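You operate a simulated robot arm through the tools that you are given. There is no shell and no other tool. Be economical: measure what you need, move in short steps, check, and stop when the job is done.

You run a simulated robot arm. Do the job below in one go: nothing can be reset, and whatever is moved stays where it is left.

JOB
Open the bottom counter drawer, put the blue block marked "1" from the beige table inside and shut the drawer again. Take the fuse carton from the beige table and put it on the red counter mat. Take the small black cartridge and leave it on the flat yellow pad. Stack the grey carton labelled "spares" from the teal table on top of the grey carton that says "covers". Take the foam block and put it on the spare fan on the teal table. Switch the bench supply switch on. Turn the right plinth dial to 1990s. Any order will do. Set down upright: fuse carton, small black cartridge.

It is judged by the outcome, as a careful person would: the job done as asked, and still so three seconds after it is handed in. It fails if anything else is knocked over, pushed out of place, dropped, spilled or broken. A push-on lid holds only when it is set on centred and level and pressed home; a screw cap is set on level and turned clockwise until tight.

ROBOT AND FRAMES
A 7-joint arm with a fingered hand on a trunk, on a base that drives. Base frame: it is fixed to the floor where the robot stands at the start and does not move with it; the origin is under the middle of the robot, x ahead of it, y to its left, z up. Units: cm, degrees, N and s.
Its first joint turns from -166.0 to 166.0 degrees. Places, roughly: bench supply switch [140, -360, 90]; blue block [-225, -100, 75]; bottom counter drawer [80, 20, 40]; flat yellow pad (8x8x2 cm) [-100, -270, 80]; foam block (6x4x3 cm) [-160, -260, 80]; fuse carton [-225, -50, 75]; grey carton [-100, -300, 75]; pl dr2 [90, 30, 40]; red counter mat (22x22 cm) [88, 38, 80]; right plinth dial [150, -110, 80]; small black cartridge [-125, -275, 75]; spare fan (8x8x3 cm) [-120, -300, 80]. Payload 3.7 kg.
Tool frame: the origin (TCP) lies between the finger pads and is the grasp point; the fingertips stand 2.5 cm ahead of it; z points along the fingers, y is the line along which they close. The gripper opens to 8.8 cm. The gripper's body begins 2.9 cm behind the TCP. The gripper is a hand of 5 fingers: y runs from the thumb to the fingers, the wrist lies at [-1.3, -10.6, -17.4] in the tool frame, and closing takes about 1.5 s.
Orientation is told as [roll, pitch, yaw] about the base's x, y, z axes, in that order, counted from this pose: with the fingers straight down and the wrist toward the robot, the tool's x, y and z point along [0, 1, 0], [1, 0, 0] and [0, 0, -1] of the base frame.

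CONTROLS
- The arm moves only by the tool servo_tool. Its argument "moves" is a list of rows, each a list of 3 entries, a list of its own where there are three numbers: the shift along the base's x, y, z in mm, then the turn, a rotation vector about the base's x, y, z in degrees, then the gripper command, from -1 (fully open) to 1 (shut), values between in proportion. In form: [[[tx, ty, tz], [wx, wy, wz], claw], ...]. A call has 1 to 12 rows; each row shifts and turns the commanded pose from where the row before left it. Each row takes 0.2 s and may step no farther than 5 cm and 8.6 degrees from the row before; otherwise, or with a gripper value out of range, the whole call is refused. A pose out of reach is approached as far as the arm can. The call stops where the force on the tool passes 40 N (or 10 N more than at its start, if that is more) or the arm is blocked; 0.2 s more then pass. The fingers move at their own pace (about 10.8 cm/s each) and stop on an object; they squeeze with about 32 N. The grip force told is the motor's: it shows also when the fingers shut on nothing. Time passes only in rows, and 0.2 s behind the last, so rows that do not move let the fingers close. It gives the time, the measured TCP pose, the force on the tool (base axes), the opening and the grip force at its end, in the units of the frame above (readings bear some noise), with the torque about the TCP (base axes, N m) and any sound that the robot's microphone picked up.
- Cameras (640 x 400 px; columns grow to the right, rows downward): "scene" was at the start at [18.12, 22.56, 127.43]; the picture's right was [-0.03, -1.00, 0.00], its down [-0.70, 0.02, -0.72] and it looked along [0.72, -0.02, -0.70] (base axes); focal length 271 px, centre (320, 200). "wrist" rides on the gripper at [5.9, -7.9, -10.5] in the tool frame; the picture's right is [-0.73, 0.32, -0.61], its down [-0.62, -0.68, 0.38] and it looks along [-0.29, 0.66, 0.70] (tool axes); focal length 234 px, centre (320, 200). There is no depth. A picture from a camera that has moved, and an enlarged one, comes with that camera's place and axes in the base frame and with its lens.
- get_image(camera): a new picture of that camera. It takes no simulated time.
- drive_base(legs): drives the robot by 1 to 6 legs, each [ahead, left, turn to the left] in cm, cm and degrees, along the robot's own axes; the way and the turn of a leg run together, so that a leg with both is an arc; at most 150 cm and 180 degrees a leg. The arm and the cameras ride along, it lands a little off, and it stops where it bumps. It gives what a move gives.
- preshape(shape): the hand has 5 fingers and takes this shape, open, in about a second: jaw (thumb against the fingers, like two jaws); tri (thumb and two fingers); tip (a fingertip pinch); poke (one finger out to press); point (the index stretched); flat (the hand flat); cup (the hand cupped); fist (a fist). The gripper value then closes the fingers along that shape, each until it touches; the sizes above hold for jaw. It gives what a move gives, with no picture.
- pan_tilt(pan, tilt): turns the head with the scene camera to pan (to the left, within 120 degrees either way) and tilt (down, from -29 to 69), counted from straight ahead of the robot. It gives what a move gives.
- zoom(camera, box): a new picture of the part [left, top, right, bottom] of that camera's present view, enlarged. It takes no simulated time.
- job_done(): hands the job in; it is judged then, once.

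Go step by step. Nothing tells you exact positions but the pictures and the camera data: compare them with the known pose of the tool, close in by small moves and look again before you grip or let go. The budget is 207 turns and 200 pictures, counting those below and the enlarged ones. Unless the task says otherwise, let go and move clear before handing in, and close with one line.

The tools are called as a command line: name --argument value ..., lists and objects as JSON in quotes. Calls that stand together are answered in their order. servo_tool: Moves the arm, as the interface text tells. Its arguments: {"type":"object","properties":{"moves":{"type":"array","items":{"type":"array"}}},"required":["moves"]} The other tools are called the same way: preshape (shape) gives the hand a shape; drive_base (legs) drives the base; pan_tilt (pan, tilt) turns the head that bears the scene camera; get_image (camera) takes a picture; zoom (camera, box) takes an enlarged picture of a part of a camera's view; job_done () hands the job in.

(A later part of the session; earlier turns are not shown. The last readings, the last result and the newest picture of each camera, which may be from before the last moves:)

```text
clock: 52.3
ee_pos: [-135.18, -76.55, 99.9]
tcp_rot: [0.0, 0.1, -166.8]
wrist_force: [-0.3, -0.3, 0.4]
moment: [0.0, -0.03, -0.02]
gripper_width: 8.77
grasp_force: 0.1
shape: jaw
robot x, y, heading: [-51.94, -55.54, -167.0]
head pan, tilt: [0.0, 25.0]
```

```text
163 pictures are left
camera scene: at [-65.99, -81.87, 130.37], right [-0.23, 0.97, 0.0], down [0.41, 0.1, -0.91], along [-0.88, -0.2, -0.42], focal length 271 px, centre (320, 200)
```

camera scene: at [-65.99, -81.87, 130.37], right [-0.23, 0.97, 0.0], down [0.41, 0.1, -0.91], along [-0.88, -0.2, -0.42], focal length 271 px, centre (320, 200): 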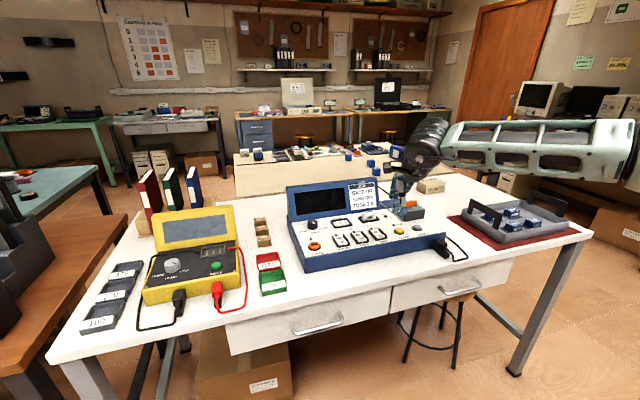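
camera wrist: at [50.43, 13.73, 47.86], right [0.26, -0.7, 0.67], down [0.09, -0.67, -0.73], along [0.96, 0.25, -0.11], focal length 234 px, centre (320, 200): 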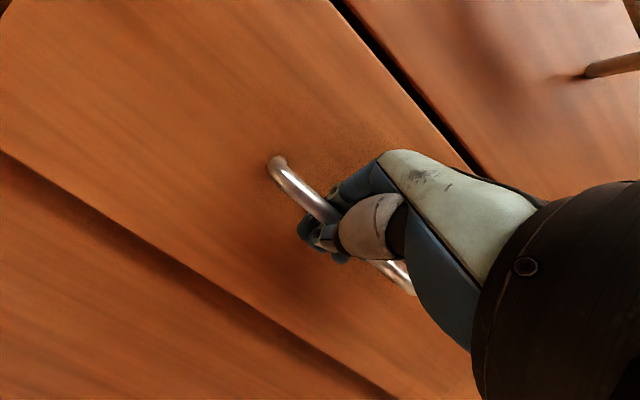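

The first white table is in front; the beige table with blue blocks and the carton lies beyond it. Zooming in.

zoom --camera "scene" --box '[220, 100, 460, 250]'

pan_tilt --pan 55 --tilt 25

get_image --camera "scene"

pan_tilt --pan -50 --tilt 25

get_image --camera "scene"

```text
2.67 times, centred on (340, 175) of scene
camera zoom: at [-65.99, -81.87, 130.37], right [-0.23, 0.97, 0.0], down [0.41, 0.1, -0.91], along [-0.88, -0.2, -0.42], focal length 722 px, centre (267, 267)
```

zoom: 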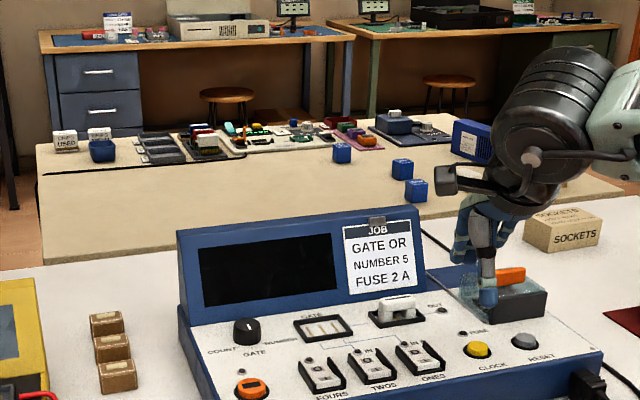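

```text
clock: 53.5
ee_pos: [-135.24, -76.42, 99.97]
tcp_rot: [0.0, 0.2, -166.8]
wrist_force: [0.9, -0.3, 0.7]
moment: [-0.02, -0.03, -0.02]
gripper_width: 8.8
grasp_force: 0.2
shape: jaw
robot x, y, heading: [-52.21, -55.64, -167.3]
head pan, tilt: [55.0, 25.0]
```

```text
161 pictures are left
camera scene: at [-60.47, -88.34, 130.38], right [-0.93, 0.38, 0.0], down [0.16, 0.39, -0.91], along [-0.34, -0.84, -0.42], focal length 271 px, centre (320, 200)
```

scene: 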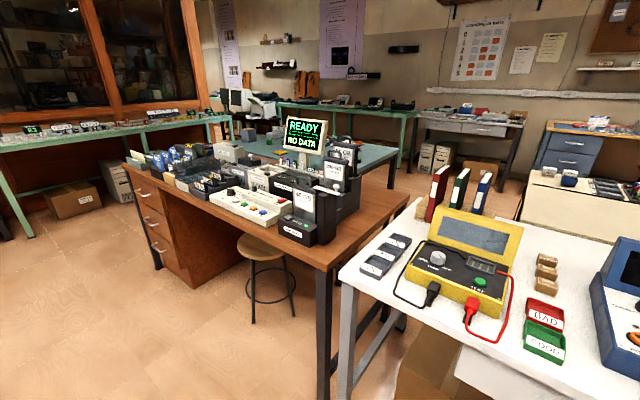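

```text
clock: 55.4
ee_pos: [-135.13, -76.43, 99.87]
tcp_rot: [0.1, 0.1, -166.9]
wrist_force: [1.4, -0.2, 0.4]
moment: [-0.01, 0.03, 0.01]
gripper_width: 8.78
grasp_force: 0.0
shape: jaw
robot x, y, heading: [-52.35, -56.15, -166.9]
head pan, tilt: [-50.0, 25.0]
```

```text
160 pictures are left
camera scene: at [-64.38, -74.26, 130.38], right [0.6, 0.8, 0.0], down [0.34, -0.25, -0.91], along [-0.72, 0.54, -0.42], focal length 271 px, centre (320, 200)
```

scene: 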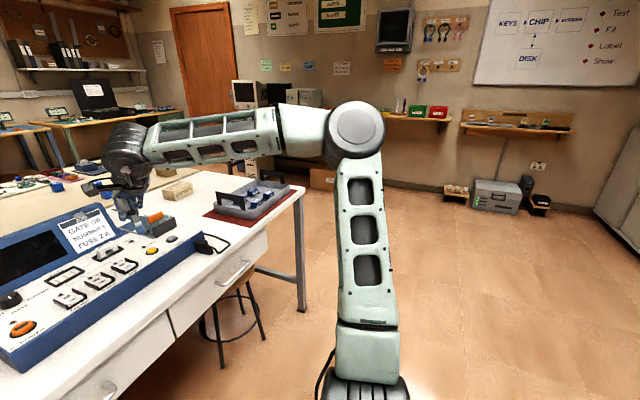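

The room is turned ~30°; the beige table is beyond the white one. I'll raise and retract the arm, then drive round the white table's right end.

servo_tool --moves '[[[0, 0, 40], [0, 0, 0], -1], [[0, 0, 40], [0, 0, 0], -1], [[0, 0, 40], [0, 0, 0], -1], [[40, 9, 0], [0, 0, 0], -1], [[40, 9, 0], [0, 0, 0], -1], [[40, 9, 0], [0, 0, 0], -1], [[40, 9, 0], [0, 0, 0], -1], [[40, 9, 0], [0, 0, 0], -1], [[40, 9, 0], [0, 0, 0], -1], [[40, 9, 0], [0, 0, 0], -1]]'

drive_base --legs '[[0, 0, -72], [150, 25, 0]]'

pan_tilt --pan 80 --tilt 25

get_image --camera "scene"

```text
clock: 57.6
ee_pos: [-107.07, -70.34, 111.81]
tcp_rot: [0.1, 0.0, -166.8]
wrist_force: [0.1, -0.2, 0.4]
moment: [0.03, 0.01, 0.02]
gripper_width: 8.79
grasp_force: 0.1
shape: jaw
robot x, y, heading: [-52.31, -56.16, -166.9]
head pan, tilt: [-50.0, 25.0]
```

```text
refused: leg 2 is longer than a leg can be; nothing moved
```

```text
clock: 59.7
ee_pos: [-107.25, -70.29, 111.87]
tcp_rot: [0.0, 0.1, -166.8]
wrist_force: [0.6, 0.2, -0.2]
moment: [-0.02, 0.03, -0.02]
gripper_width: 8.77
grasp_force: 0.1
shape: jaw
robot x, y, heading: [-52.61, -56.0, -166.9]
head pan, tilt: [80.0, 25.0]
```

```text
159 pictures are left
camera scene: at [-56.53, -89.0, 130.38], right [-1.0, -0.05, 0.0], down [-0.02, 0.42, -0.91], along [0.05, -0.91, -0.42], focal length 271 px, centre (320, 200)
```

scene: 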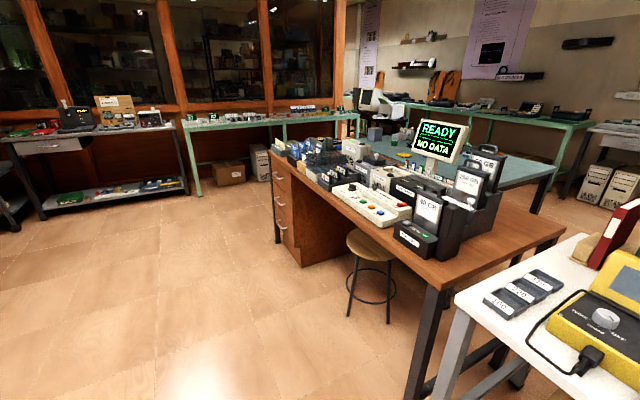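

Splitting the drive into shorter legs.

drive_base --legs '[[0, 0, -72], [145, 20, 0]]'

get_image --camera "scene"

```text
clock: 70.2
ee_pos: [-185.17, 104.11, 111.77]
tcp_rot: [0.1, 0.2, 124.5]
wrist_force: [0.7, 0.3, -0.2]
moment: [0.02, -0.02, 0.0]
gripper_width: 8.79
grasp_force: 0.0
shape: jaw
robot x, y, heading: [-151.74, 58.26, 124.0]
head pan, tilt: [80.0, 25.0]
```

```text
158 pictures are left
camera scene: at [-184.58, 50.3, 130.38], right [-0.41, 0.91, 0.0], down [0.39, 0.17, -0.91], along [-0.83, -0.37, -0.42], focal length 271 px, centre (320, 200)
```

scene: 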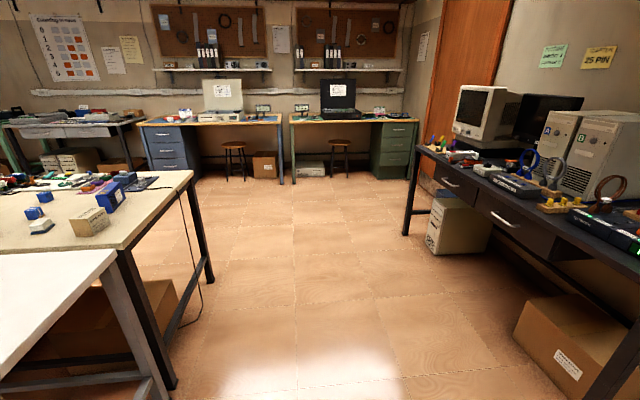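

The beige table's end is reachable from the open aisle. Driving sideways along it, then turning to face it.

drive_base --legs '[[0, 149, 0], [0, 0, 177]]'

pan_tilt --pan 0 --tilt 40

get_image --camera "scene"

```text
clock: 77.6
ee_pos: [-306.1, 21.92, 111.87]
tcp_rot: [0.3, 0.1, 125.1]
wrist_force: [-0.6, 0.1, 0.2]
moment: [-0.01, 0.02, -0.01]
gripper_width: 8.77
grasp_force: 0.1
shape: jaw
robot x, y, heading: [-272.35, -23.89, 124.7]
head pan, tilt: [80.0, 25.0]
stopped in leg 1: the robot was blocked; the commanded pose is now the measured one
```

```text
clock: 79.1
ee_pos: [-306.23, 21.92, 111.9]
tcp_rot: [0.1, 0.1, 124.9]
wrist_force: [-0.2, -0.8, -0.4]
moment: [-0.02, 0.02, 0.0]
gripper_width: 8.73
grasp_force: 0.1
shape: jaw
robot x, y, heading: [-272.48, -23.62, 124.8]
head pan, tilt: [0.0, 40.0]
```

```text
157 pictures are left
camera scene: at [-301.54, -21.0, 128.04], right [0.82, 0.57, 0.0], down [0.37, -0.53, -0.77], along [-0.44, 0.63, -0.64], focal length 271 px, centre (320, 200)
```

scene: 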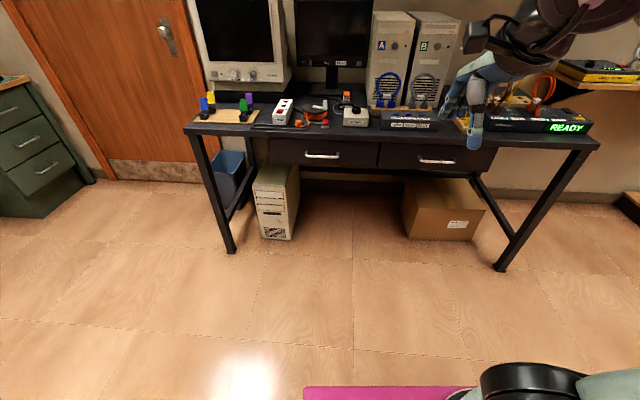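

The base was blocked on its left. I'll look that way before moving.

pan_tilt --pan 100 --tilt 50

get_image --camera "scene"

pan_tilt --pan 120 --tilt 35

get_image --camera "scene"

```text
clock: 80.9
ee_pos: [-306.17, 22.08, 111.76]
tcp_rot: [0.1, 0.1, 125.0]
wrist_force: [0.0, -0.2, -0.1]
moment: [0.01, -0.01, 0.03]
gripper_width: 8.79
grasp_force: 0.2
shape: jaw
robot x, y, heading: [-272.46, -23.42, 124.6]
head pan, tilt: [100.0, 50.0]
```

```text
156 pictures are left
camera scene: at [-302.14, -33.4, 126.63], right [-0.7, 0.71, 0.0], down [0.54, 0.54, -0.64], along [-0.46, -0.45, -0.77], focal length 271 px, centre (320, 200)
```

scene: 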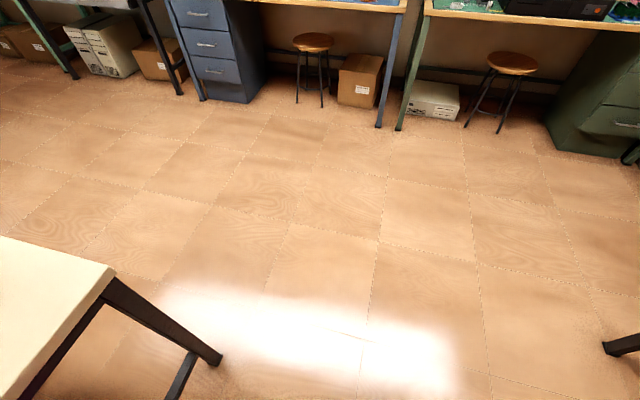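

```text
clock: 81.7
ee_pos: [-306.2, 22.1, 111.78]
tcp_rot: [0.1, 0.1, 125.0]
wrist_force: [-0.4, 0.4, 0.2]
moment: [0.0, -0.02, -0.04]
gripper_width: 8.78
grasp_force: 0.1
shape: jaw
robot x, y, heading: [-272.32, -23.72, 124.9]
head pan, tilt: [120.0, 35.0]
```

```text
155 pictures are left
camera scene: at [-300.43, -35.94, 128.79], right [-0.9, 0.43, 0.0], down [0.24, 0.52, -0.82], along [-0.35, -0.74, -0.57], focal length 271 px, centre (320, 200)
```

scene: 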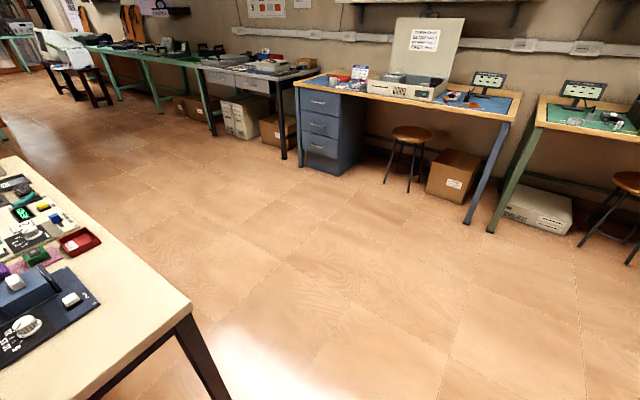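

My base is a long deck (about ±47 cm by ±28 cm), so its rear met the table leg. I'll move clear, then turn so the table is along my left side.

drive_base --legs '[[22, 0, 0], [0, 0, 86]]'

pan_tilt --pan 80 --tilt 45

get_image --camera "scene"

```text
clock: 87.0
ee_pos: [-333.94, -34.42, 111.77]
tcp_rot: [0.1, 0.1, -150.5]
wrist_force: [0.6, -1.0, -0.4]
moment: [0.0, 0.0, 0.0]
gripper_width: 8.8
grasp_force: 0.2
shape: jaw
robot x, y, heading: [-285.13, -5.14, -150.7]
head pan, tilt: [120.0, 35.0]
```

```text
clock: 88.1
ee_pos: [-333.94, -34.46, 111.84]
tcp_rot: [0.0, 0.1, -150.5]
wrist_force: [0.1, 0.2, -0.3]
moment: [0.01, 0.01, -0.01]
gripper_width: 8.79
grasp_force: 0.1
shape: jaw
robot x, y, heading: [-285.38, -5.58, -150.5]
head pan, tilt: [80.0, 45.0]
```

```text
154 pictures are left
camera scene: at [-280.34, -37.16, 127.32], right [-0.94, -0.33, 0.0], down [-0.23, 0.67, -0.71], along [0.23, -0.67, -0.71], focal length 271 px, centre (320, 200)
```

scene: 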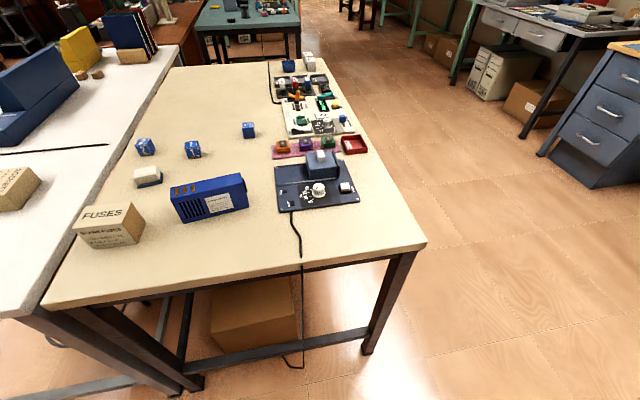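

Excellent view: fuse carton at the near corner and three blue blocks. Reading the numbers.

zoom --camera "scene" --box '[60, 110, 270, 250]'

zoom --camera "scene" --box '[120, 115, 270, 190]'

```text
2.86 times, centred on (165, 180) of scene
camera zoom: at [-280.34, -37.16, 127.32], right [-0.94, -0.33, 0.0], down [-0.23, 0.67, -0.71], along [0.23, -0.67, -0.71], focal length 774 px, centre (763, 257)
```

zoom: 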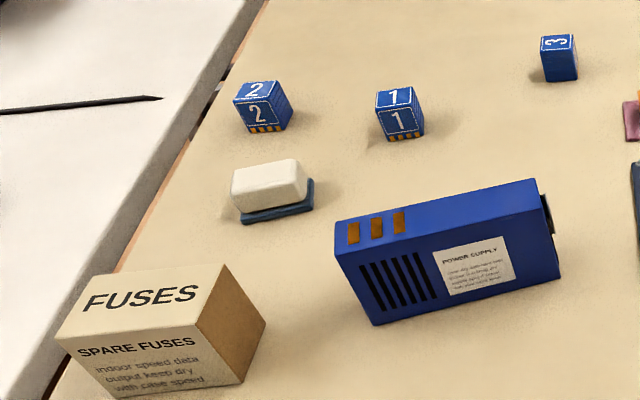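

```text
4.27 times, centred on (195, 152) of scene
camera zoom: at [-280.34, -37.16, 127.32], right [-0.94, -0.33, 0.0], down [-0.23, 0.67, -0.71], along [0.23, -0.67, -0.71], focal length 1155 px, centre (853, 403)
```

zoom: 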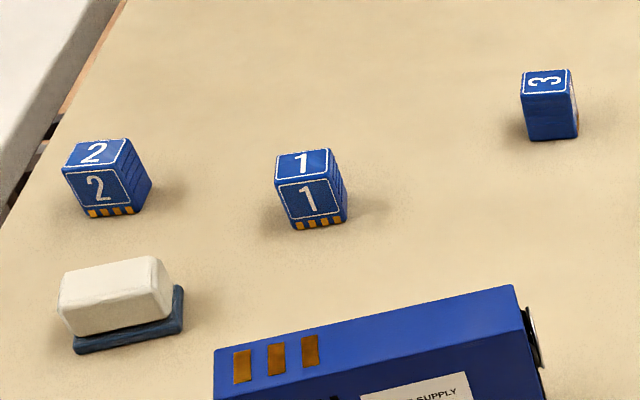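

Block "1" is the middle one, near (−215, −96); the carton is near (−217, −61). I'll strafe closer and swing the arm over the table.

drive_base --legs '[[0, 27, 0]]'

servo_tool --moves '[[[45, -13, 0], [0, 0, 7.5], -1], [[45, -13, 0], [0, 0, 7.5], -1], [[45, -13, 0], [0, 0, 7.5], -1], [[45, -13, 0], [0, 0, 7.5], -1], [[45, -13, 0], [0, 0, 7.5], -1], [[45, -13, 0], [0, 0, 7.5], -1], [[45, -13, 0], [0, 0, 7.5], -1], [[45, -13, 0], [0, 0, 7.5], -1], [[45, -13, 0], [0, 0, 7.5], -1], [[45, -13, 0], [0, 0, 7.5], -1], [[45, -13, 0], [0, 0, 7.5], -1], [[45, -13, 0], [0, 0, 7.5], -1]]'

get_image --camera "scene"

```text
clock: 90.0
ee_pos: [-320.73, -57.92, 111.76]
tcp_rot: [0.2, 0.1, -150.4]
wrist_force: [-0.4, 0.8, 0.3]
moment: [0.02, -0.02, 0.04]
gripper_width: 8.81
grasp_force: 0.0
shape: jaw
robot x, y, heading: [-272.36, -28.77, -150.9]
head pan, tilt: [80.0, 45.0]
```

```text
clock: 92.6
ee_pos: [-267.41, -74.01, 111.93]
tcp_rot: [0.2, 0.0, -61.3]
wrist_force: [0.0, 0.4, -0.6]
moment: [-0.02, -0.02, 0.01]
gripper_width: 8.79
grasp_force: 0.1
shape: jaw
robot x, y, heading: [-271.85, -28.81, -150.4]
head pan, tilt: [80.0, 45.0]
```

```text
151 pictures are left
camera scene: at [-266.33, -60.19, 127.38], right [-0.9, -0.44, 0.0], down [-0.31, 0.63, -0.71], along [0.31, -0.64, -0.7], focal length 271 px, centre (320, 200)
```

scene: 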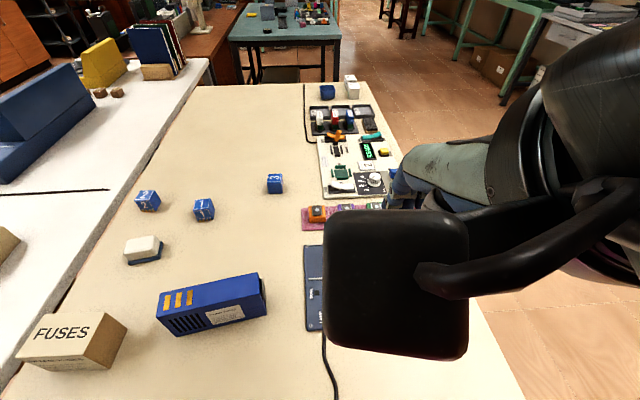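

Triangulating gives block 1 at about (−223, −88, 81). I'll move above it and view from the wrist camera.

servo_tool --moves '[[[44, -13, 0], [0, 0, 0], -1], [[44, -13, 0], [0, 0, 0], -1], [[44, -13, 0], [0, 0, 0], -1], [[44, -13, 0], [0, 0, 0], -1], [[44, -13, 0], [0, 0, 0], -1], [[44, -13, 0], [0, 0, 0], -1], [[44, -13, 0], [0, 0, 0], -1], [[44, -13, 0], [0, 0, 0], -1], [[44, -13, -30], [0, 0, 0], -1], [[44, -13, -30], [0, 0, 0], -1]]'

get_image --camera "wrist"

get_image --camera "scene"

```text
refused: row 9 steps farther than a row can; nothing moved
```

```text
150 pictures are left
camera wrist: at [-266.13, -64.14, 122.55], right [-0.48, -0.63, 0.6], down [-0.87, 0.3, -0.39], along [0.06, -0.71, -0.7], focal length 234 px, centre (320, 200)
```

wrist: 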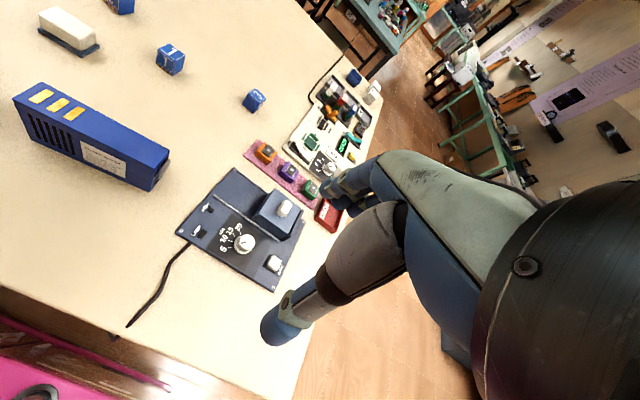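

```text
149 pictures are left
camera scene: at [-266.33, -60.19, 127.38], right [-0.9, -0.44, 0.0], down [-0.31, 0.63, -0.71], along [0.31, -0.64, -0.7], focal length 271 px, centre (320, 200)
```

scene: 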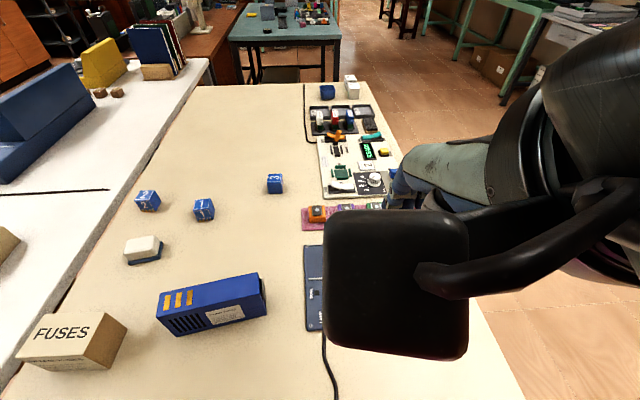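

Another ray puts it at about (−220, −89, 78). Moving above.

servo_tool --moves '[[[44, -13, 0], [0, 0, 0], -1], [[44, -13, 0], [0, 0, 0], -1], [[44, -13, 0], [0, 0, 0], -1], [[44, -13, 0], [0, 0, 0], -1], [[44, -13, 0], [0, 0, 0], -1], [[44, -13, 0], [0, 0, 0], -1], [[44, -13, 0], [0, 0, 0], -1], [[44, -13, 0], [0, 0, 0], -1], [[40, -13, -20], [0, 0, 0], -1], [[40, -13, -20], [0, 0, 0], -1], [[40, -13, -20], [0, 0, 0], -1]]'

get_image --camera "wrist"

get_image --camera "scene"

```text
clock: 93.4
ee_pos: [-262.03, -83.73, 115.07]
tcp_rot: [-3.0, -4.6, -72.7]
wrist_force: [0.2, -0.5, -0.5]
moment: [0.02, 0.05, -0.03]
gripper_width: 8.77
grasp_force: 0.1
shape: jaw
out of reach, approached as far as the arm can: row 2
robot x, y, heading: [-272.15, -28.69, -150.7]
head pan, tilt: [80.0, 45.0]
stopped in row 4: the arm was blocked; the commanded pose is now the measured one
```

```text
148 pictures are left
camera wrist: at [-258.59, -73.42, 124.62], right [-0.58, -0.46, 0.67], down [-0.81, 0.43, -0.41], along [-0.1, -0.77, -0.63], focal length 234 px, centre (320, 200)
```

wrist: 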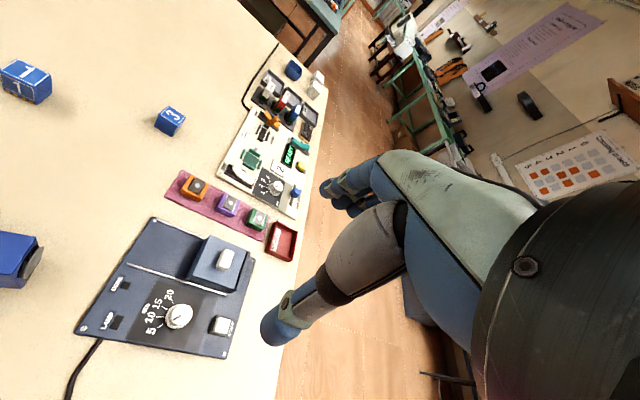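

```text
147 pictures are left
camera scene: at [-264.81, -59.25, 127.35], right [-0.79, -0.62, 0.0], down [-0.44, 0.55, -0.71], along [0.44, -0.56, -0.7], focal length 271 px, centre (320, 200)
```

scene: 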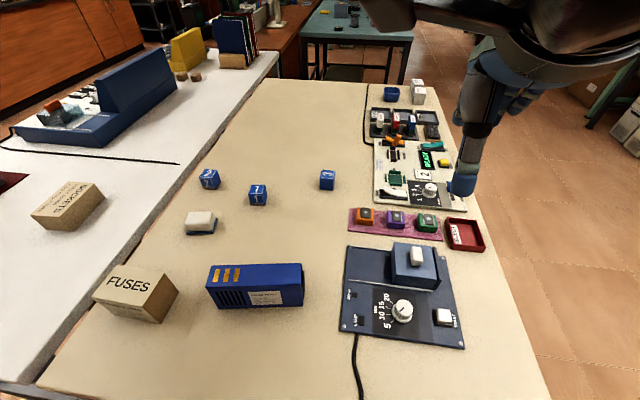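

The forearm bumped the camera mast, which stands on my left, so working on that side is bad. I'll retrace the arm to the front and turn around to put the table on my right.

servo_tool --moves '[[[-25, 45, 0], [0, 0, 5], -1], [[-25, 45, 0], [0, 0, 5], -1], [[-45, 13, 0], [0, 0, -7.5], -1], [[-45, 13, 0], [0, 0, -7.5], -1], [[-45, 13, 0], [0, 0, -7.5], -1], [[-45, 13, 0], [0, 0, -7.5], -1], [[-45, 13, 0], [0, 0, -7.5], -1], [[-45, 13, 0], [0, 0, -7.5], -1], [[-45, 13, 0], [0, 0, -7.5], -1], [[-45, 13, 0], [0, 0, -7.5], -1], [[-45, 13, 0], [0, 0, -7.5], -1], [[-45, 13, 0], [0, 0, -7.5], -1]]'

get_image --camera "scene"

```text
refused: row 1 steps farther than a row can; nothing moved
```

```text
146 pictures are left
camera scene: at [-264.81, -59.25, 127.35], right [-0.79, -0.62, 0.0], down [-0.44, 0.55, -0.71], along [0.44, -0.56, -0.7], focal length 271 px, centre (320, 200)
```

scene: 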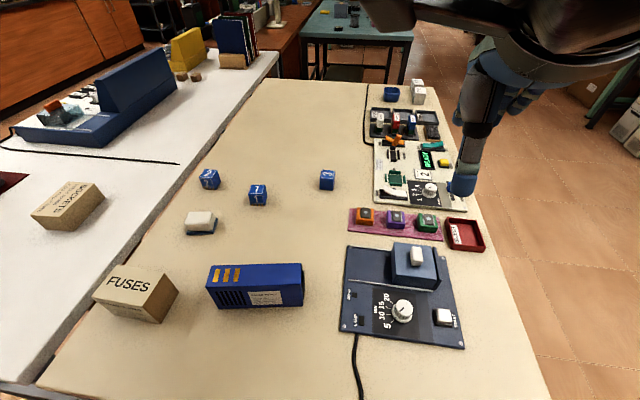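

servo_tool --moves '[[[-22, 40, 0], [0, 0, 5], -1], [[-22, 40, 0], [0, 0, 5], -1], [[-45, 13, 0], [0, 0, -7.5], -1], [[-45, 13, 0], [0, 0, -7.5], -1], [[-45, 13, 0], [0, 0, -7.5], -1], [[-45, 13, 0], [0, 0, -7.5], -1], [[-45, 13, 0], [0, 0, -7.5], -1], [[-45, 13, 0], [0, 0, -7.5], -1], [[-45, 13, 0], [0, 0, -7.5], -1], [[-45, 13, 0], [0, 0, -7.5], -1], [[-45, 13, 0], [0, 0, -7.5], -1], [[-45, 13, 0], [0, 0, -7.5], -1]]'

get_image --camera "scene"

```text
clock: 94.6
ee_pos: [-277.34, -71.59, 114.15]
tcp_rot: [-3.5, -4.0, -81.4]
wrist_force: [3.7, -4.7, -3.2]
moment: [0.16, 0.67, -0.77]
gripper_width: 8.79
grasp_force: 0.0
shape: jaw
robot x, y, heading: [-272.25, -28.61, -150.7]
head pan, tilt: [80.0, 45.0]
stopped in row 5: the force on the tool passed its limit at 64 N (the readings are from after the stop); the commanded pose is now the measured one
```

```text
145 pictures are left
camera scene: at [-267.2, -60.49, 127.3], right [-0.94, -0.33, 0.0], down [-0.23, 0.67, -0.71], along [0.23, -0.67, -0.71], focal length 271 px, centre (320, 200)
```

scene: 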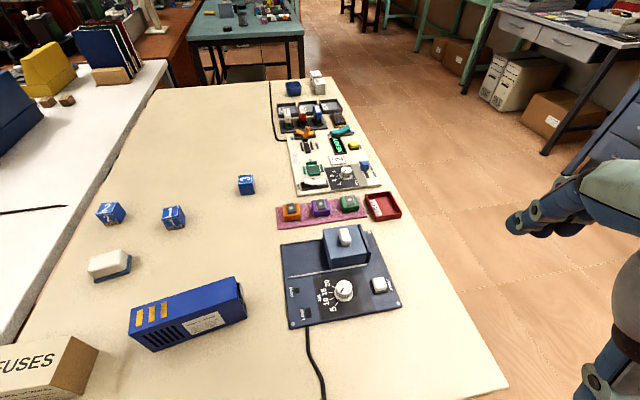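

The hand is just beside the head. I'll move it straight forward, away from the mast, without rotating.

servo_tool --moves '[[[-20, -12, 0], [0, 0, 0], -1], [[-40, -23, 0], [0, 0, 0], -1], [[-40, -23, 0], [0, 0, 0], -1], [[-40, -23, 0], [0, 0, 0], -1], [[-40, -23, 0], [0, 0, 0], -1]]'

pan_tilt --pan 0 --tilt 45

get_image --camera "scene"

```text
clock: 95.8
ee_pos: [-295.34, -81.99, 114.18]
tcp_rot: [-3.4, -4.0, -81.3]
wrist_force: [0.1, 0.2, -0.2]
moment: [0.02, -0.02, -0.03]
gripper_width: 8.78
grasp_force: 0.0
shape: jaw
robot x, y, heading: [-271.92, -28.61, -150.7]
head pan, tilt: [80.0, 45.0]
```

```text
clock: 97.3
ee_pos: [-295.38, -81.87, 114.14]
tcp_rot: [-3.4, -3.9, -81.4]
wrist_force: [0.4, -0.5, -0.2]
moment: [0.03, -0.01, 0.02]
gripper_width: 8.81
grasp_force: 0.0
shape: jaw
robot x, y, heading: [-272.26, -28.64, -150.6]
head pan, tilt: [0.0, 45.0]
```

```text
144 pictures are left
camera scene: at [-276.93, -56.83, 127.32], right [-0.49, 0.87, 0.0], down [0.62, 0.35, -0.71], along [-0.62, -0.35, -0.71], focal length 271 px, centre (320, 200)
```

scene: 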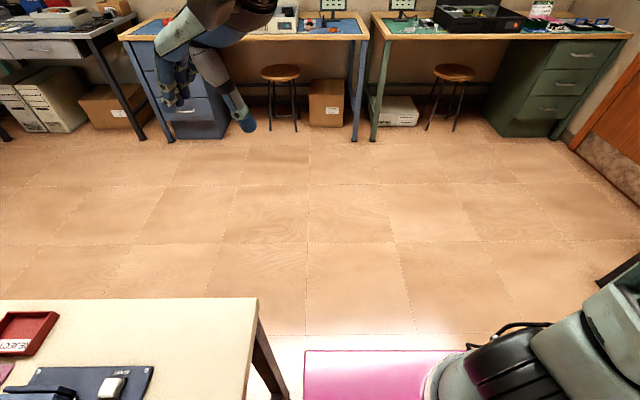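

Clear. Swinging the hand back to straight ahead with the yaw restored.

servo_tool --moves '[[[-36, 29, 0], [0, 0, 0], -1], [[-36, 29, 0], [0, 0, -4], -1], [[-36, 29, 0], [0, 0, -8], -1], [[-36, 29, 0], [0, 0, -8], -1], [[-36, 29, 0], [0, 0, -8], -1], [[-36, 29, 0], [0, 0, -8], -1], [[-36, 29, 0], [0, 0, -8], -1], [[-36, 29, 0], [0, 0, -8], -1], [[0, 0, 0], [0, 0, -8], -1], [[0, 0, 0], [0, 0, -8], -1]]'

drive_base --legs '[[0, -30, 0], [0, 0, 180]]'

pan_tilt --pan -80 --tilt 45

get_image --camera "scene"

```text
clock: 99.5
ee_pos: [-324.17, -58.97, 114.23]
tcp_rot: [-3.4, -4.0, -149.5]
wrist_force: [0.3, 0.4, -0.1]
moment: [-0.01, 0.0, -0.02]
gripper_width: 8.79
grasp_force: 0.1
shape: jaw
robot x, y, heading: [-272.02, -28.82, -150.5]
head pan, tilt: [0.0, 45.0]
```

```text
clock: 108.8
ee_pos: [-232.43, 23.44, 114.18]
tcp_rot: [-3.4, -4.0, 25.6]
wrist_force: [-0.3, 0.1, 1.1]
moment: [0.06, -0.03, -0.01]
gripper_width: 8.79
grasp_force: 0.1
shape: jaw
robot x, y, heading: [-286.94, -2.46, 24.5]
head pan, tilt: [0.0, 45.0]
```

```text
clock: 110.3
ee_pos: [-232.51, 23.34, 114.26]
tcp_rot: [-3.5, -3.9, 25.5]
wrist_force: [-0.7, -0.2, 0.4]
moment: [0.0, -0.02, -0.01]
gripper_width: 8.8
grasp_force: 0.0
shape: jaw
robot x, y, heading: [-286.72, -2.36, 24.5]
head pan, tilt: [-80.0, 45.0]
```

```text
143 pictures are left
camera scene: at [-282.64, 15.95, 127.32], right [-0.82, -0.57, 0.0], down [-0.4, 0.58, -0.71], along [0.4, -0.58, -0.71], focal length 271 px, centre (320, 200)
```

scene: 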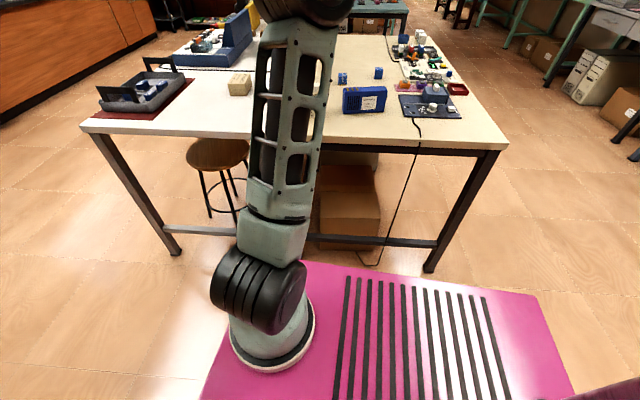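

Now I can see that the arm column stands near the front of the deck (about 32 cm ahead of the base centre). Facing the table head-on is therefore best.

drive_base --legs '[[0, 0, -83.5], [10, 0, 0]]'

pan_tilt --pan 0 --tilt 45

get_image --camera "scene"

get_image --camera "wrist"

```text
clock: 115.1
ee_pos: [-252.77, -63.62, 114.3]
tcp_rot: [-3.4, -3.9, -60.4]
wrist_force: [-0.8, -0.2, 0.8]
moment: [0.03, 0.0, -0.01]
gripper_width: 8.79
grasp_force: 0.1
shape: jaw
robot x, y, heading: [-282.24, -11.16, -61.4]
head pan, tilt: [-80.0, 45.0]
```

```text
clock: 116.6
ee_pos: [-252.77, -63.61, 114.28]
tcp_rot: [-3.4, -4.0, -60.5]
wrist_force: [-0.2, 0.1, 0.6]
moment: [0.04, 0.0, -0.02]
gripper_width: 8.78
grasp_force: 0.0
shape: jaw
robot x, y, heading: [-282.64, -11.14, -61.6]
head pan, tilt: [0.0, 45.0]
```

```text
142 pictures are left
camera scene: at [-253.94, -15.91, 127.32], right [-0.88, -0.48, 0.0], down [-0.34, 0.62, -0.71], along [0.34, -0.62, -0.71], focal length 271 px, centre (320, 200)
```

scene: 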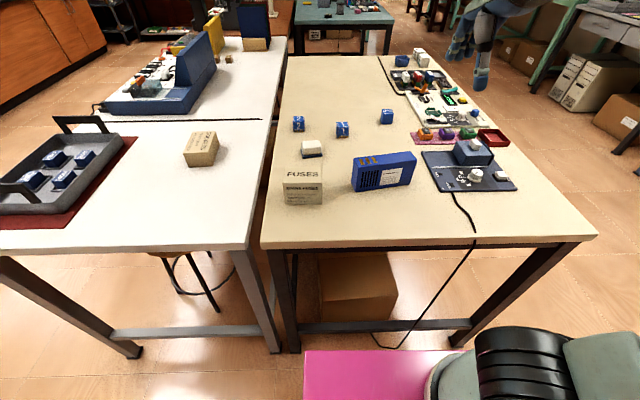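

```text
141 pictures are left
camera wrist: at [-251.4, -52.78, 123.84], right [-0.46, -0.58, 0.67], down [-0.88, 0.25, -0.39], along [0.06, -0.77, -0.63], focal length 234 px, centre (320, 200)
```

wrist: 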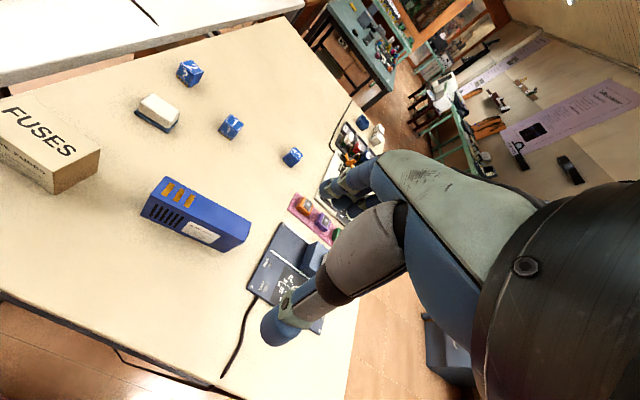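

Two rays agree: block 1 centre at (−222.3, −88.4, 81). Moving above it and levelling the hand.

servo_tool --moves '[[[38, -31, 0], [5.1, -1, 0], -1], [[38, -31, 0], [0, 0, 0], -1], [[38, -31, 0], [0, 0, 0], -1], [[38, -31, 0], [0, 0, 0], -1], [[38, -31, 0], [0, 0, 0], -1], [[38, -31, 0], [0, 0, 0], -1], [[38, -31, 0], [0, 0, 0], -1], [[38, -31, 0], [0, 0, 0], -1], [[0, 0, -45], [0, 0, 0], -1], [[0, 0, -45], [0, 0, 0], -1], [[0, 0, -45], [0, 0, 0], -1]]'

get_image --camera "wrist"

zoom --camera "scene" --box '[240, 60, 480, 210]'

```text
clock: 119.0
ee_pos: [-222.46, -88.68, 100.48]
tcp_rot: [0.0, -0.3, -60.6]
wrist_force: [0.2, 0.6, 0.3]
moment: [0.0, 0.01, -0.01]
gripper_width: 8.79
grasp_force: 0.1
shape: jaw
robot x, y, heading: [-282.52, -10.73, -61.6]
head pan, tilt: [0.0, 45.0]
```

```text
140 pictures are left
camera wrist: at [-221.24, -78.66, 110.99], right [-0.47, -0.64, 0.61], down [-0.88, 0.28, -0.39], along [0.07, -0.72, -0.69], focal length 234 px, centre (320, 200)
```

wrist: 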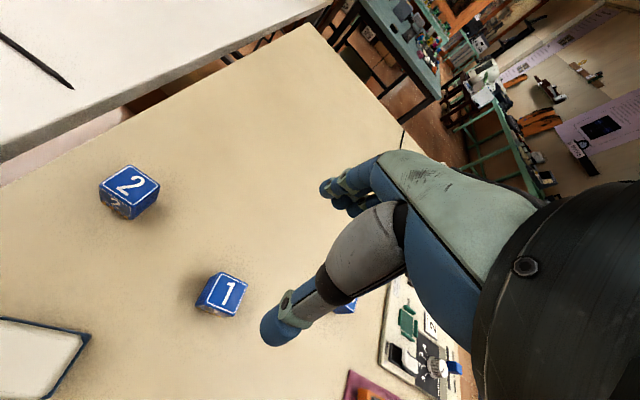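

```text
2.67 times, centred on (360, 135) of scene
camera zoom: at [-253.92, -15.86, 127.32], right [-0.88, -0.48, 0.0], down [-0.34, 0.62, -0.71], along [0.34, -0.62, -0.71], focal length 722 px, centre (213, 373)
```

zoom: 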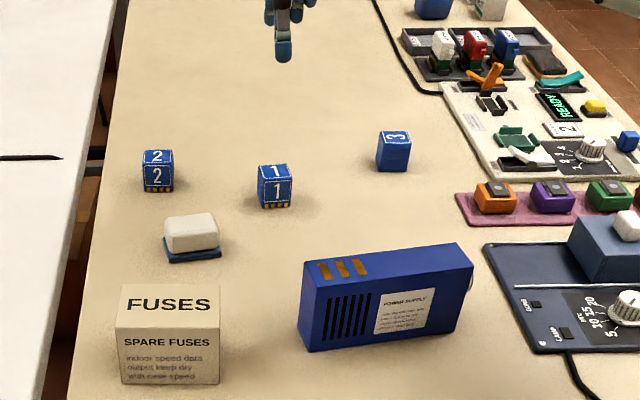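

Block is aligned with the hand at (−223, −88). Descending toward it.

servo_tool --moves '[[[-5, 5, -45], [0, 0, 0], -1], [[0, 0, -45], [0, 0, 0], -1], [[0, 0, -45], [0, 0, 0], -1], [[0, 0, -20], [0, 0, 0], -1]]'

get_image --camera "wrist"

zoom --camera "scene" --box '[280, 60, 440, 160]'

```text
clock: 120.0
ee_pos: [-223.03, -88.05, 85.12]
tcp_rot: [0.0, 0.0, -60.4]
wrist_force: [-1.0, -0.5, -0.7]
moment: [-0.01, -0.01, -0.02]
gripper_width: 8.77
grasp_force: 0.1
shape: jaw
robot x, y, heading: [-282.15, -11.42, -61.4]
head pan, tilt: [0.0, 45.0]
```

```text
138 pictures are left
camera wrist: at [-221.75, -78.14, 95.63], right [-0.47, -0.64, 0.61], down [-0.88, 0.29, -0.38], along [0.07, -0.72, -0.69], focal length 234 px, centre (320, 200)
```

wrist: 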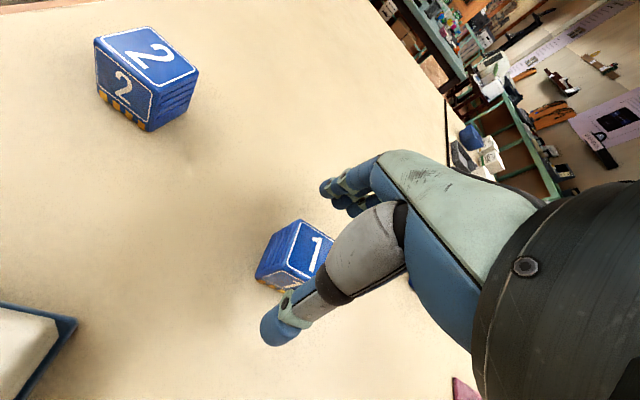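

```text
4.00 times, centred on (360, 110) of scene
camera zoom: at [-253.94, -15.91, 127.32], right [-0.88, -0.48, 0.0], down [-0.34, 0.62, -0.71], along [0.34, -0.62, -0.71], focal length 1083 px, centre (160, 560)
```

zoom: 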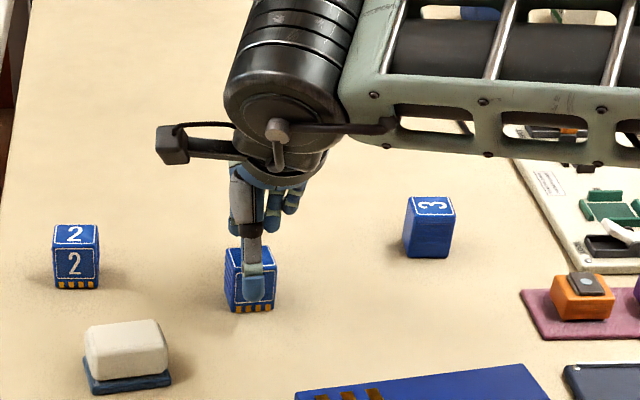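

Thumb is in front and fingers behind the block. Lowering and closing.

servo_tool --moves '[[[2, -7, -20], [0, 0, 0], -1], [[0, 0, -20], [0, 0, 0], -1], [[0, 0, 0], [0, 0, 0], 0.3], [[0, 0, 0], [0, 0, 0], 1], [[0, 0, 0], [0, 0, 0], 1], [[0, 0, 0], [0, 0, 0], 1], [[0, 0, 0], [0, 0, 0], 1], [[0, 0, 0], [0, 0, 0], 1], [[0, 0, 0], [0, 0, 0], 1]]'

get_image --camera "wrist"

```text
clock: 120.7
ee_pos: [-222.37, -88.28, 82.69]
tcp_rot: [0.5, -1.3, -60.4]
wrist_force: [-5.1, 9.2, 47.8]
moment: [1.81, 1.06, -0.01]
gripper_width: 5.0
grasp_force: 26.4
shape: jaw
robot x, y, heading: [-282.34, -10.89, -61.6]
head pan, tilt: [0.0, 45.0]
stopped in row 3: the force on the tool passed its limit at 50 N (the readings are from after the stop); the commanded pose is now the measured one
```

```text
136 pictures are left
camera wrist: at [-221.3, -78.21, 93.09], right [-0.48, -0.63, 0.61], down [-0.87, 0.28, -0.4], along [0.09, -0.72, -0.68], focal length 234 px, centre (320, 200)
```

wrist: 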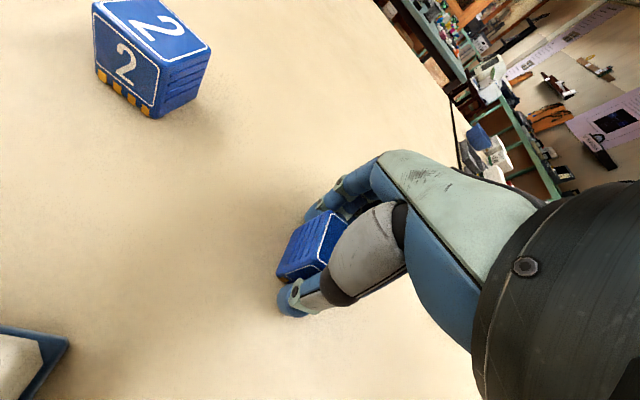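

The fingertips pressed the table slightly; block is already gripped at 5 cm. Relieving upward a bit and finishing the grip.

servo_tool --moves '[[[0, 0, 3], [0, 0, 0], 1], [[0, 0, 0], [0, 0, 0], 1], [[0, 0, 0], [0, 0, 0], 1], [[0, 0, 0], [0, 0, 0], 1], [[0, 0, 0], [0, 0, 0], 1], [[0, 0, 20], [0, 0, 0], 1], [[0, 0, 30], [0, 0, 0], 1]]'

get_image --camera "wrist"

```text
clock: 122.3
ee_pos: [-222.41, -88.53, 87.17]
tcp_rot: [0.3, -0.7, -60.5]
wrist_force: [0.4, -0.7, -0.4]
moment: [0.01, 0.0, -0.02]
gripper_width: 3.32
grasp_force: 32.4
shape: jaw
robot x, y, heading: [-282.37, -10.81, -61.7]
head pan, tilt: [0.0, 45.0]
```

```text
135 pictures are left
camera wrist: at [-221.23, -78.5, 97.57], right [-0.48, -0.63, 0.61], down [-0.87, 0.28, -0.39], along [0.08, -0.72, -0.69], focal length 234 px, centre (320, 200)
```

wrist: 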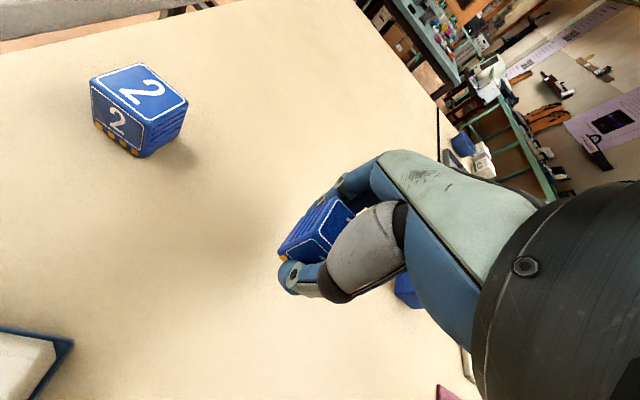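

Block held and lifted clear. Raising, retracting, and driving back toward the counter along the free aisle.

servo_tool --moves '[[[0, 0, 45], [0, 0, 0], 1], [[0, 0, 45], [0, 0, 0], 1], [[0, 0, 45], [0, 0, 0], 1], [[0, 0, 45], [0, 0, 0], 1], [[0, 0, 45], [0, 0, 0], 1], [[0, 0, 45], [0, 0, 0], 1], [[-20, 37, 0], [0, 0, 0], 1], [[-20, 37, 0], [0, 0, 0], 1], [[-20, 37, 0], [0, 0, 0], 1], [[-20, 37, 0], [0, 0, 0], 1], [[-20, 37, 0], [0, 0, 0], 1]]'

drive_base --legs '[[-35, 0, 0], [0, 0, 92.5], [145, 0, 0]]'

pan_tilt --pan -30 --tilt 30

get_image --camera "scene"

```text
clock: 124.7
ee_pos: [-232.57, -70.2, 114.3]
tcp_rot: [0.3, -0.6, -60.4]
wrist_force: [-0.4, -0.2, -1.6]
moment: [0.02, -0.01, 0.04]
gripper_width: 3.33
grasp_force: 32.4
shape: jaw
robot x, y, heading: [-282.04, -11.02, -61.7]
head pan, tilt: [0.0, 45.0]
```

```text
clock: 137.6
ee_pos: [-117.58, 145.66, 114.32]
tcp_rot: [0.2, -0.8, 32.2]
wrist_force: [-0.4, 0.2, -1.1]
moment: [0.01, 0.0, 0.01]
gripper_width: 3.26
grasp_force: 32.1
shape: jaw
robot x, y, heading: [-174.82, 92.96, 31.1]
head pan, tilt: [0.0, 45.0]
```

```text
clock: 138.6
ee_pos: [-117.86, 145.63, 114.35]
tcp_rot: [0.3, -0.9, 32.1]
wrist_force: [0.7, 0.2, -0.4]
moment: [-0.03, 0.0, -0.01]
gripper_width: 3.24
grasp_force: 32.0
shape: jaw
robot x, y, heading: [-174.77, 93.17, 31.3]
head pan, tilt: [-30.0, 30.0]
```

```text
134 pictures are left
camera scene: at [-168.64, 118.09, 129.57], right [0.02, -1.0, 0.0], down [-0.5, -0.01, -0.87], along [0.87, 0.02, -0.5], focal length 271 px, centre (320, 200)
```

scene: 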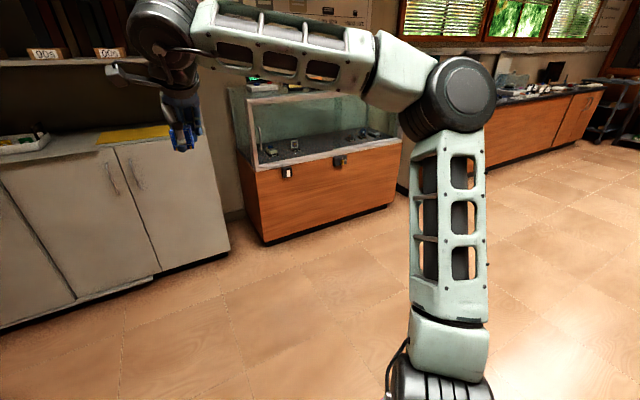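

Free floor to the counter. Forward a bit (to clear the white table with my rear), then sideways to the drawer.

drive_base --legs '[[35, 0, 0], [0, -145, 0], [0, -48, 0]]'

pan_tilt --pan 0 --tilt 50

get_image --camera "scene"

```text
clock: 150.2
ee_pos: [12.62, -3.05, 114.32]
tcp_rot: [0.3, -0.7, 31.8]
wrist_force: [0.5, -0.2, -0.4]
moment: [-0.01, 0.03, 0.0]
gripper_width: 3.25
grasp_force: 31.9
shape: jaw
robot x, y, heading: [-44.72, -55.22, 30.5]
head pan, tilt: [-30.0, 30.0]
```

```text
clock: 151.1
ee_pos: [12.78, -3.08, 114.31]
tcp_rot: [0.3, -0.9, 31.8]
wrist_force: [0.2, -0.3, 0.1]
moment: [0.02, -0.02, -0.02]
gripper_width: 3.27
grasp_force: 31.9
shape: jaw
robot x, y, heading: [-44.8, -54.92, 30.5]
head pan, tilt: [0.0, 50.0]
```

```text
133 pictures are left
camera scene: at [-40.83, -26.49, 126.63], right [0.51, -0.86, 0.0], down [-0.66, -0.39, -0.64], along [0.55, 0.33, -0.77], focal length 271 px, centre (320, 200)
```

scene: 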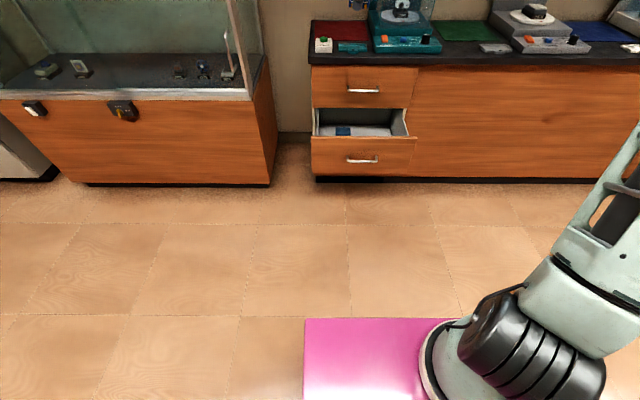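

Driving forward 30 cm and checking the drawer interior.

drive_base --legs '[[30, 0, 0]]'

zoom --camera "scene" --box '[260, 60, 500, 210]'

```text
clock: 153.2
ee_pos: [38.72, 12.12, 114.31]
tcp_rot: [0.2, -0.8, 31.8]
wrist_force: [0.9, 0.2, -0.6]
moment: [-0.01, -0.02, 0.02]
gripper_width: 3.28
grasp_force: 32.1
shape: jaw
robot x, y, heading: [-18.45, -39.62, 30.7]
head pan, tilt: [0.0, 50.0]
```

```text
2.67 times, centred on (380, 135) of scene
camera zoom: at [-14.81, -11.11, 126.62], right [0.51, -0.86, 0.0], down [-0.66, -0.39, -0.64], along [0.55, 0.33, -0.77], focal length 722 px, centre (160, 373)
```

zoom: 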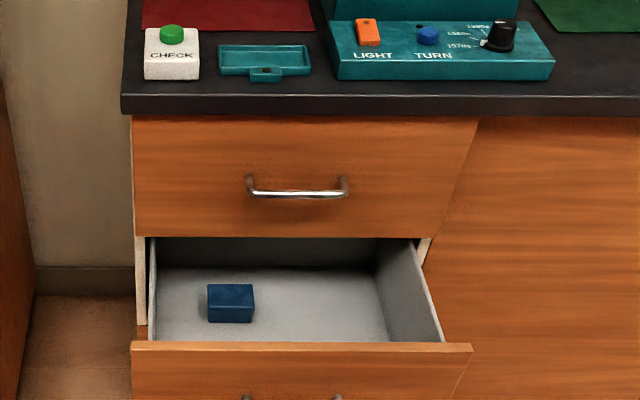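

Interior is clear on the right of the blue item already inside. Moving over the drop point (61, 9) and descending.

servo_tool --moves '[[[45, -6, 0], [0, 0, 0], 1], [[45, -6, 0], [0, 0, 0], 1], [[45, -6, 0], [0, 0, 0], 1], [[45, -6, 0], [0, 0, 0], 1], [[45, -6, 0], [0, 0, 0], 1], [[0, 0, -45], [0, 0, 0], 1], [[0, 0, -45], [0, 0, 0], 1], [[0, 0, -45], [0, 0, 0], 1], [[0, 0, -45], [0, 0, 0], 1], [[0, 0, -45], [0, 0, 0], 1], [[0, 0, -45], [0, 0, 0], 1], [[0, 0, -45], [0, 0, 0], 1]]'

get_image --camera "scene"

get_image --camera "wrist"

```text
clock: 155.8
ee_pos: [61.01, 9.63, 82.78]
tcp_rot: [0.2, -0.8, 31.7]
wrist_force: [-0.6, -0.4, -1.0]
moment: [0.01, 0.02, 0.0]
gripper_width: 3.22
grasp_force: 32.2
shape: jaw
robot x, y, heading: [-18.85, -39.83, 30.6]
head pan, tilt: [0.0, 50.0]
```

```text
131 pictures are left
camera scene: at [-14.82, -11.11, 126.63], right [0.51, -0.86, 0.0], down [-0.66, -0.39, -0.64], along [0.55, 0.33, -0.77], focal length 271 px, centre (320, 200)
```

scene: 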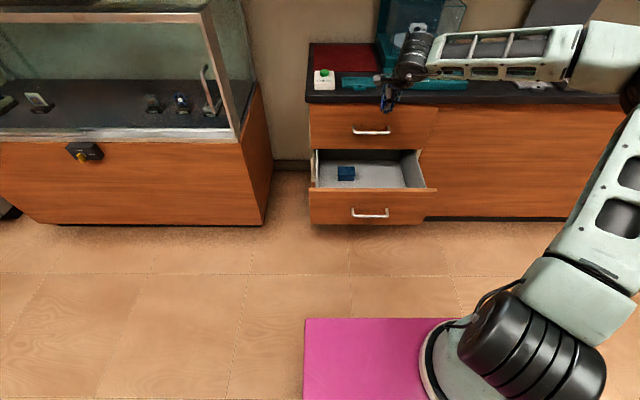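

```text
130 pictures are left
camera wrist: at [51.11, 10.43, 93.13], right [0.65, -0.45, 0.61], down [-0.25, -0.88, -0.4], along [0.72, 0.11, -0.69], focal length 234 px, centre (320, 200)
```

wrist: 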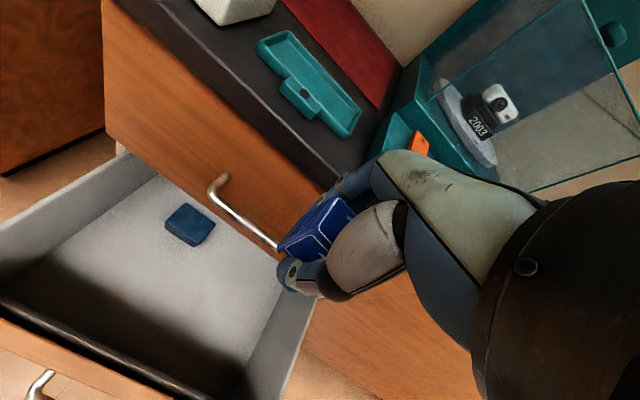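

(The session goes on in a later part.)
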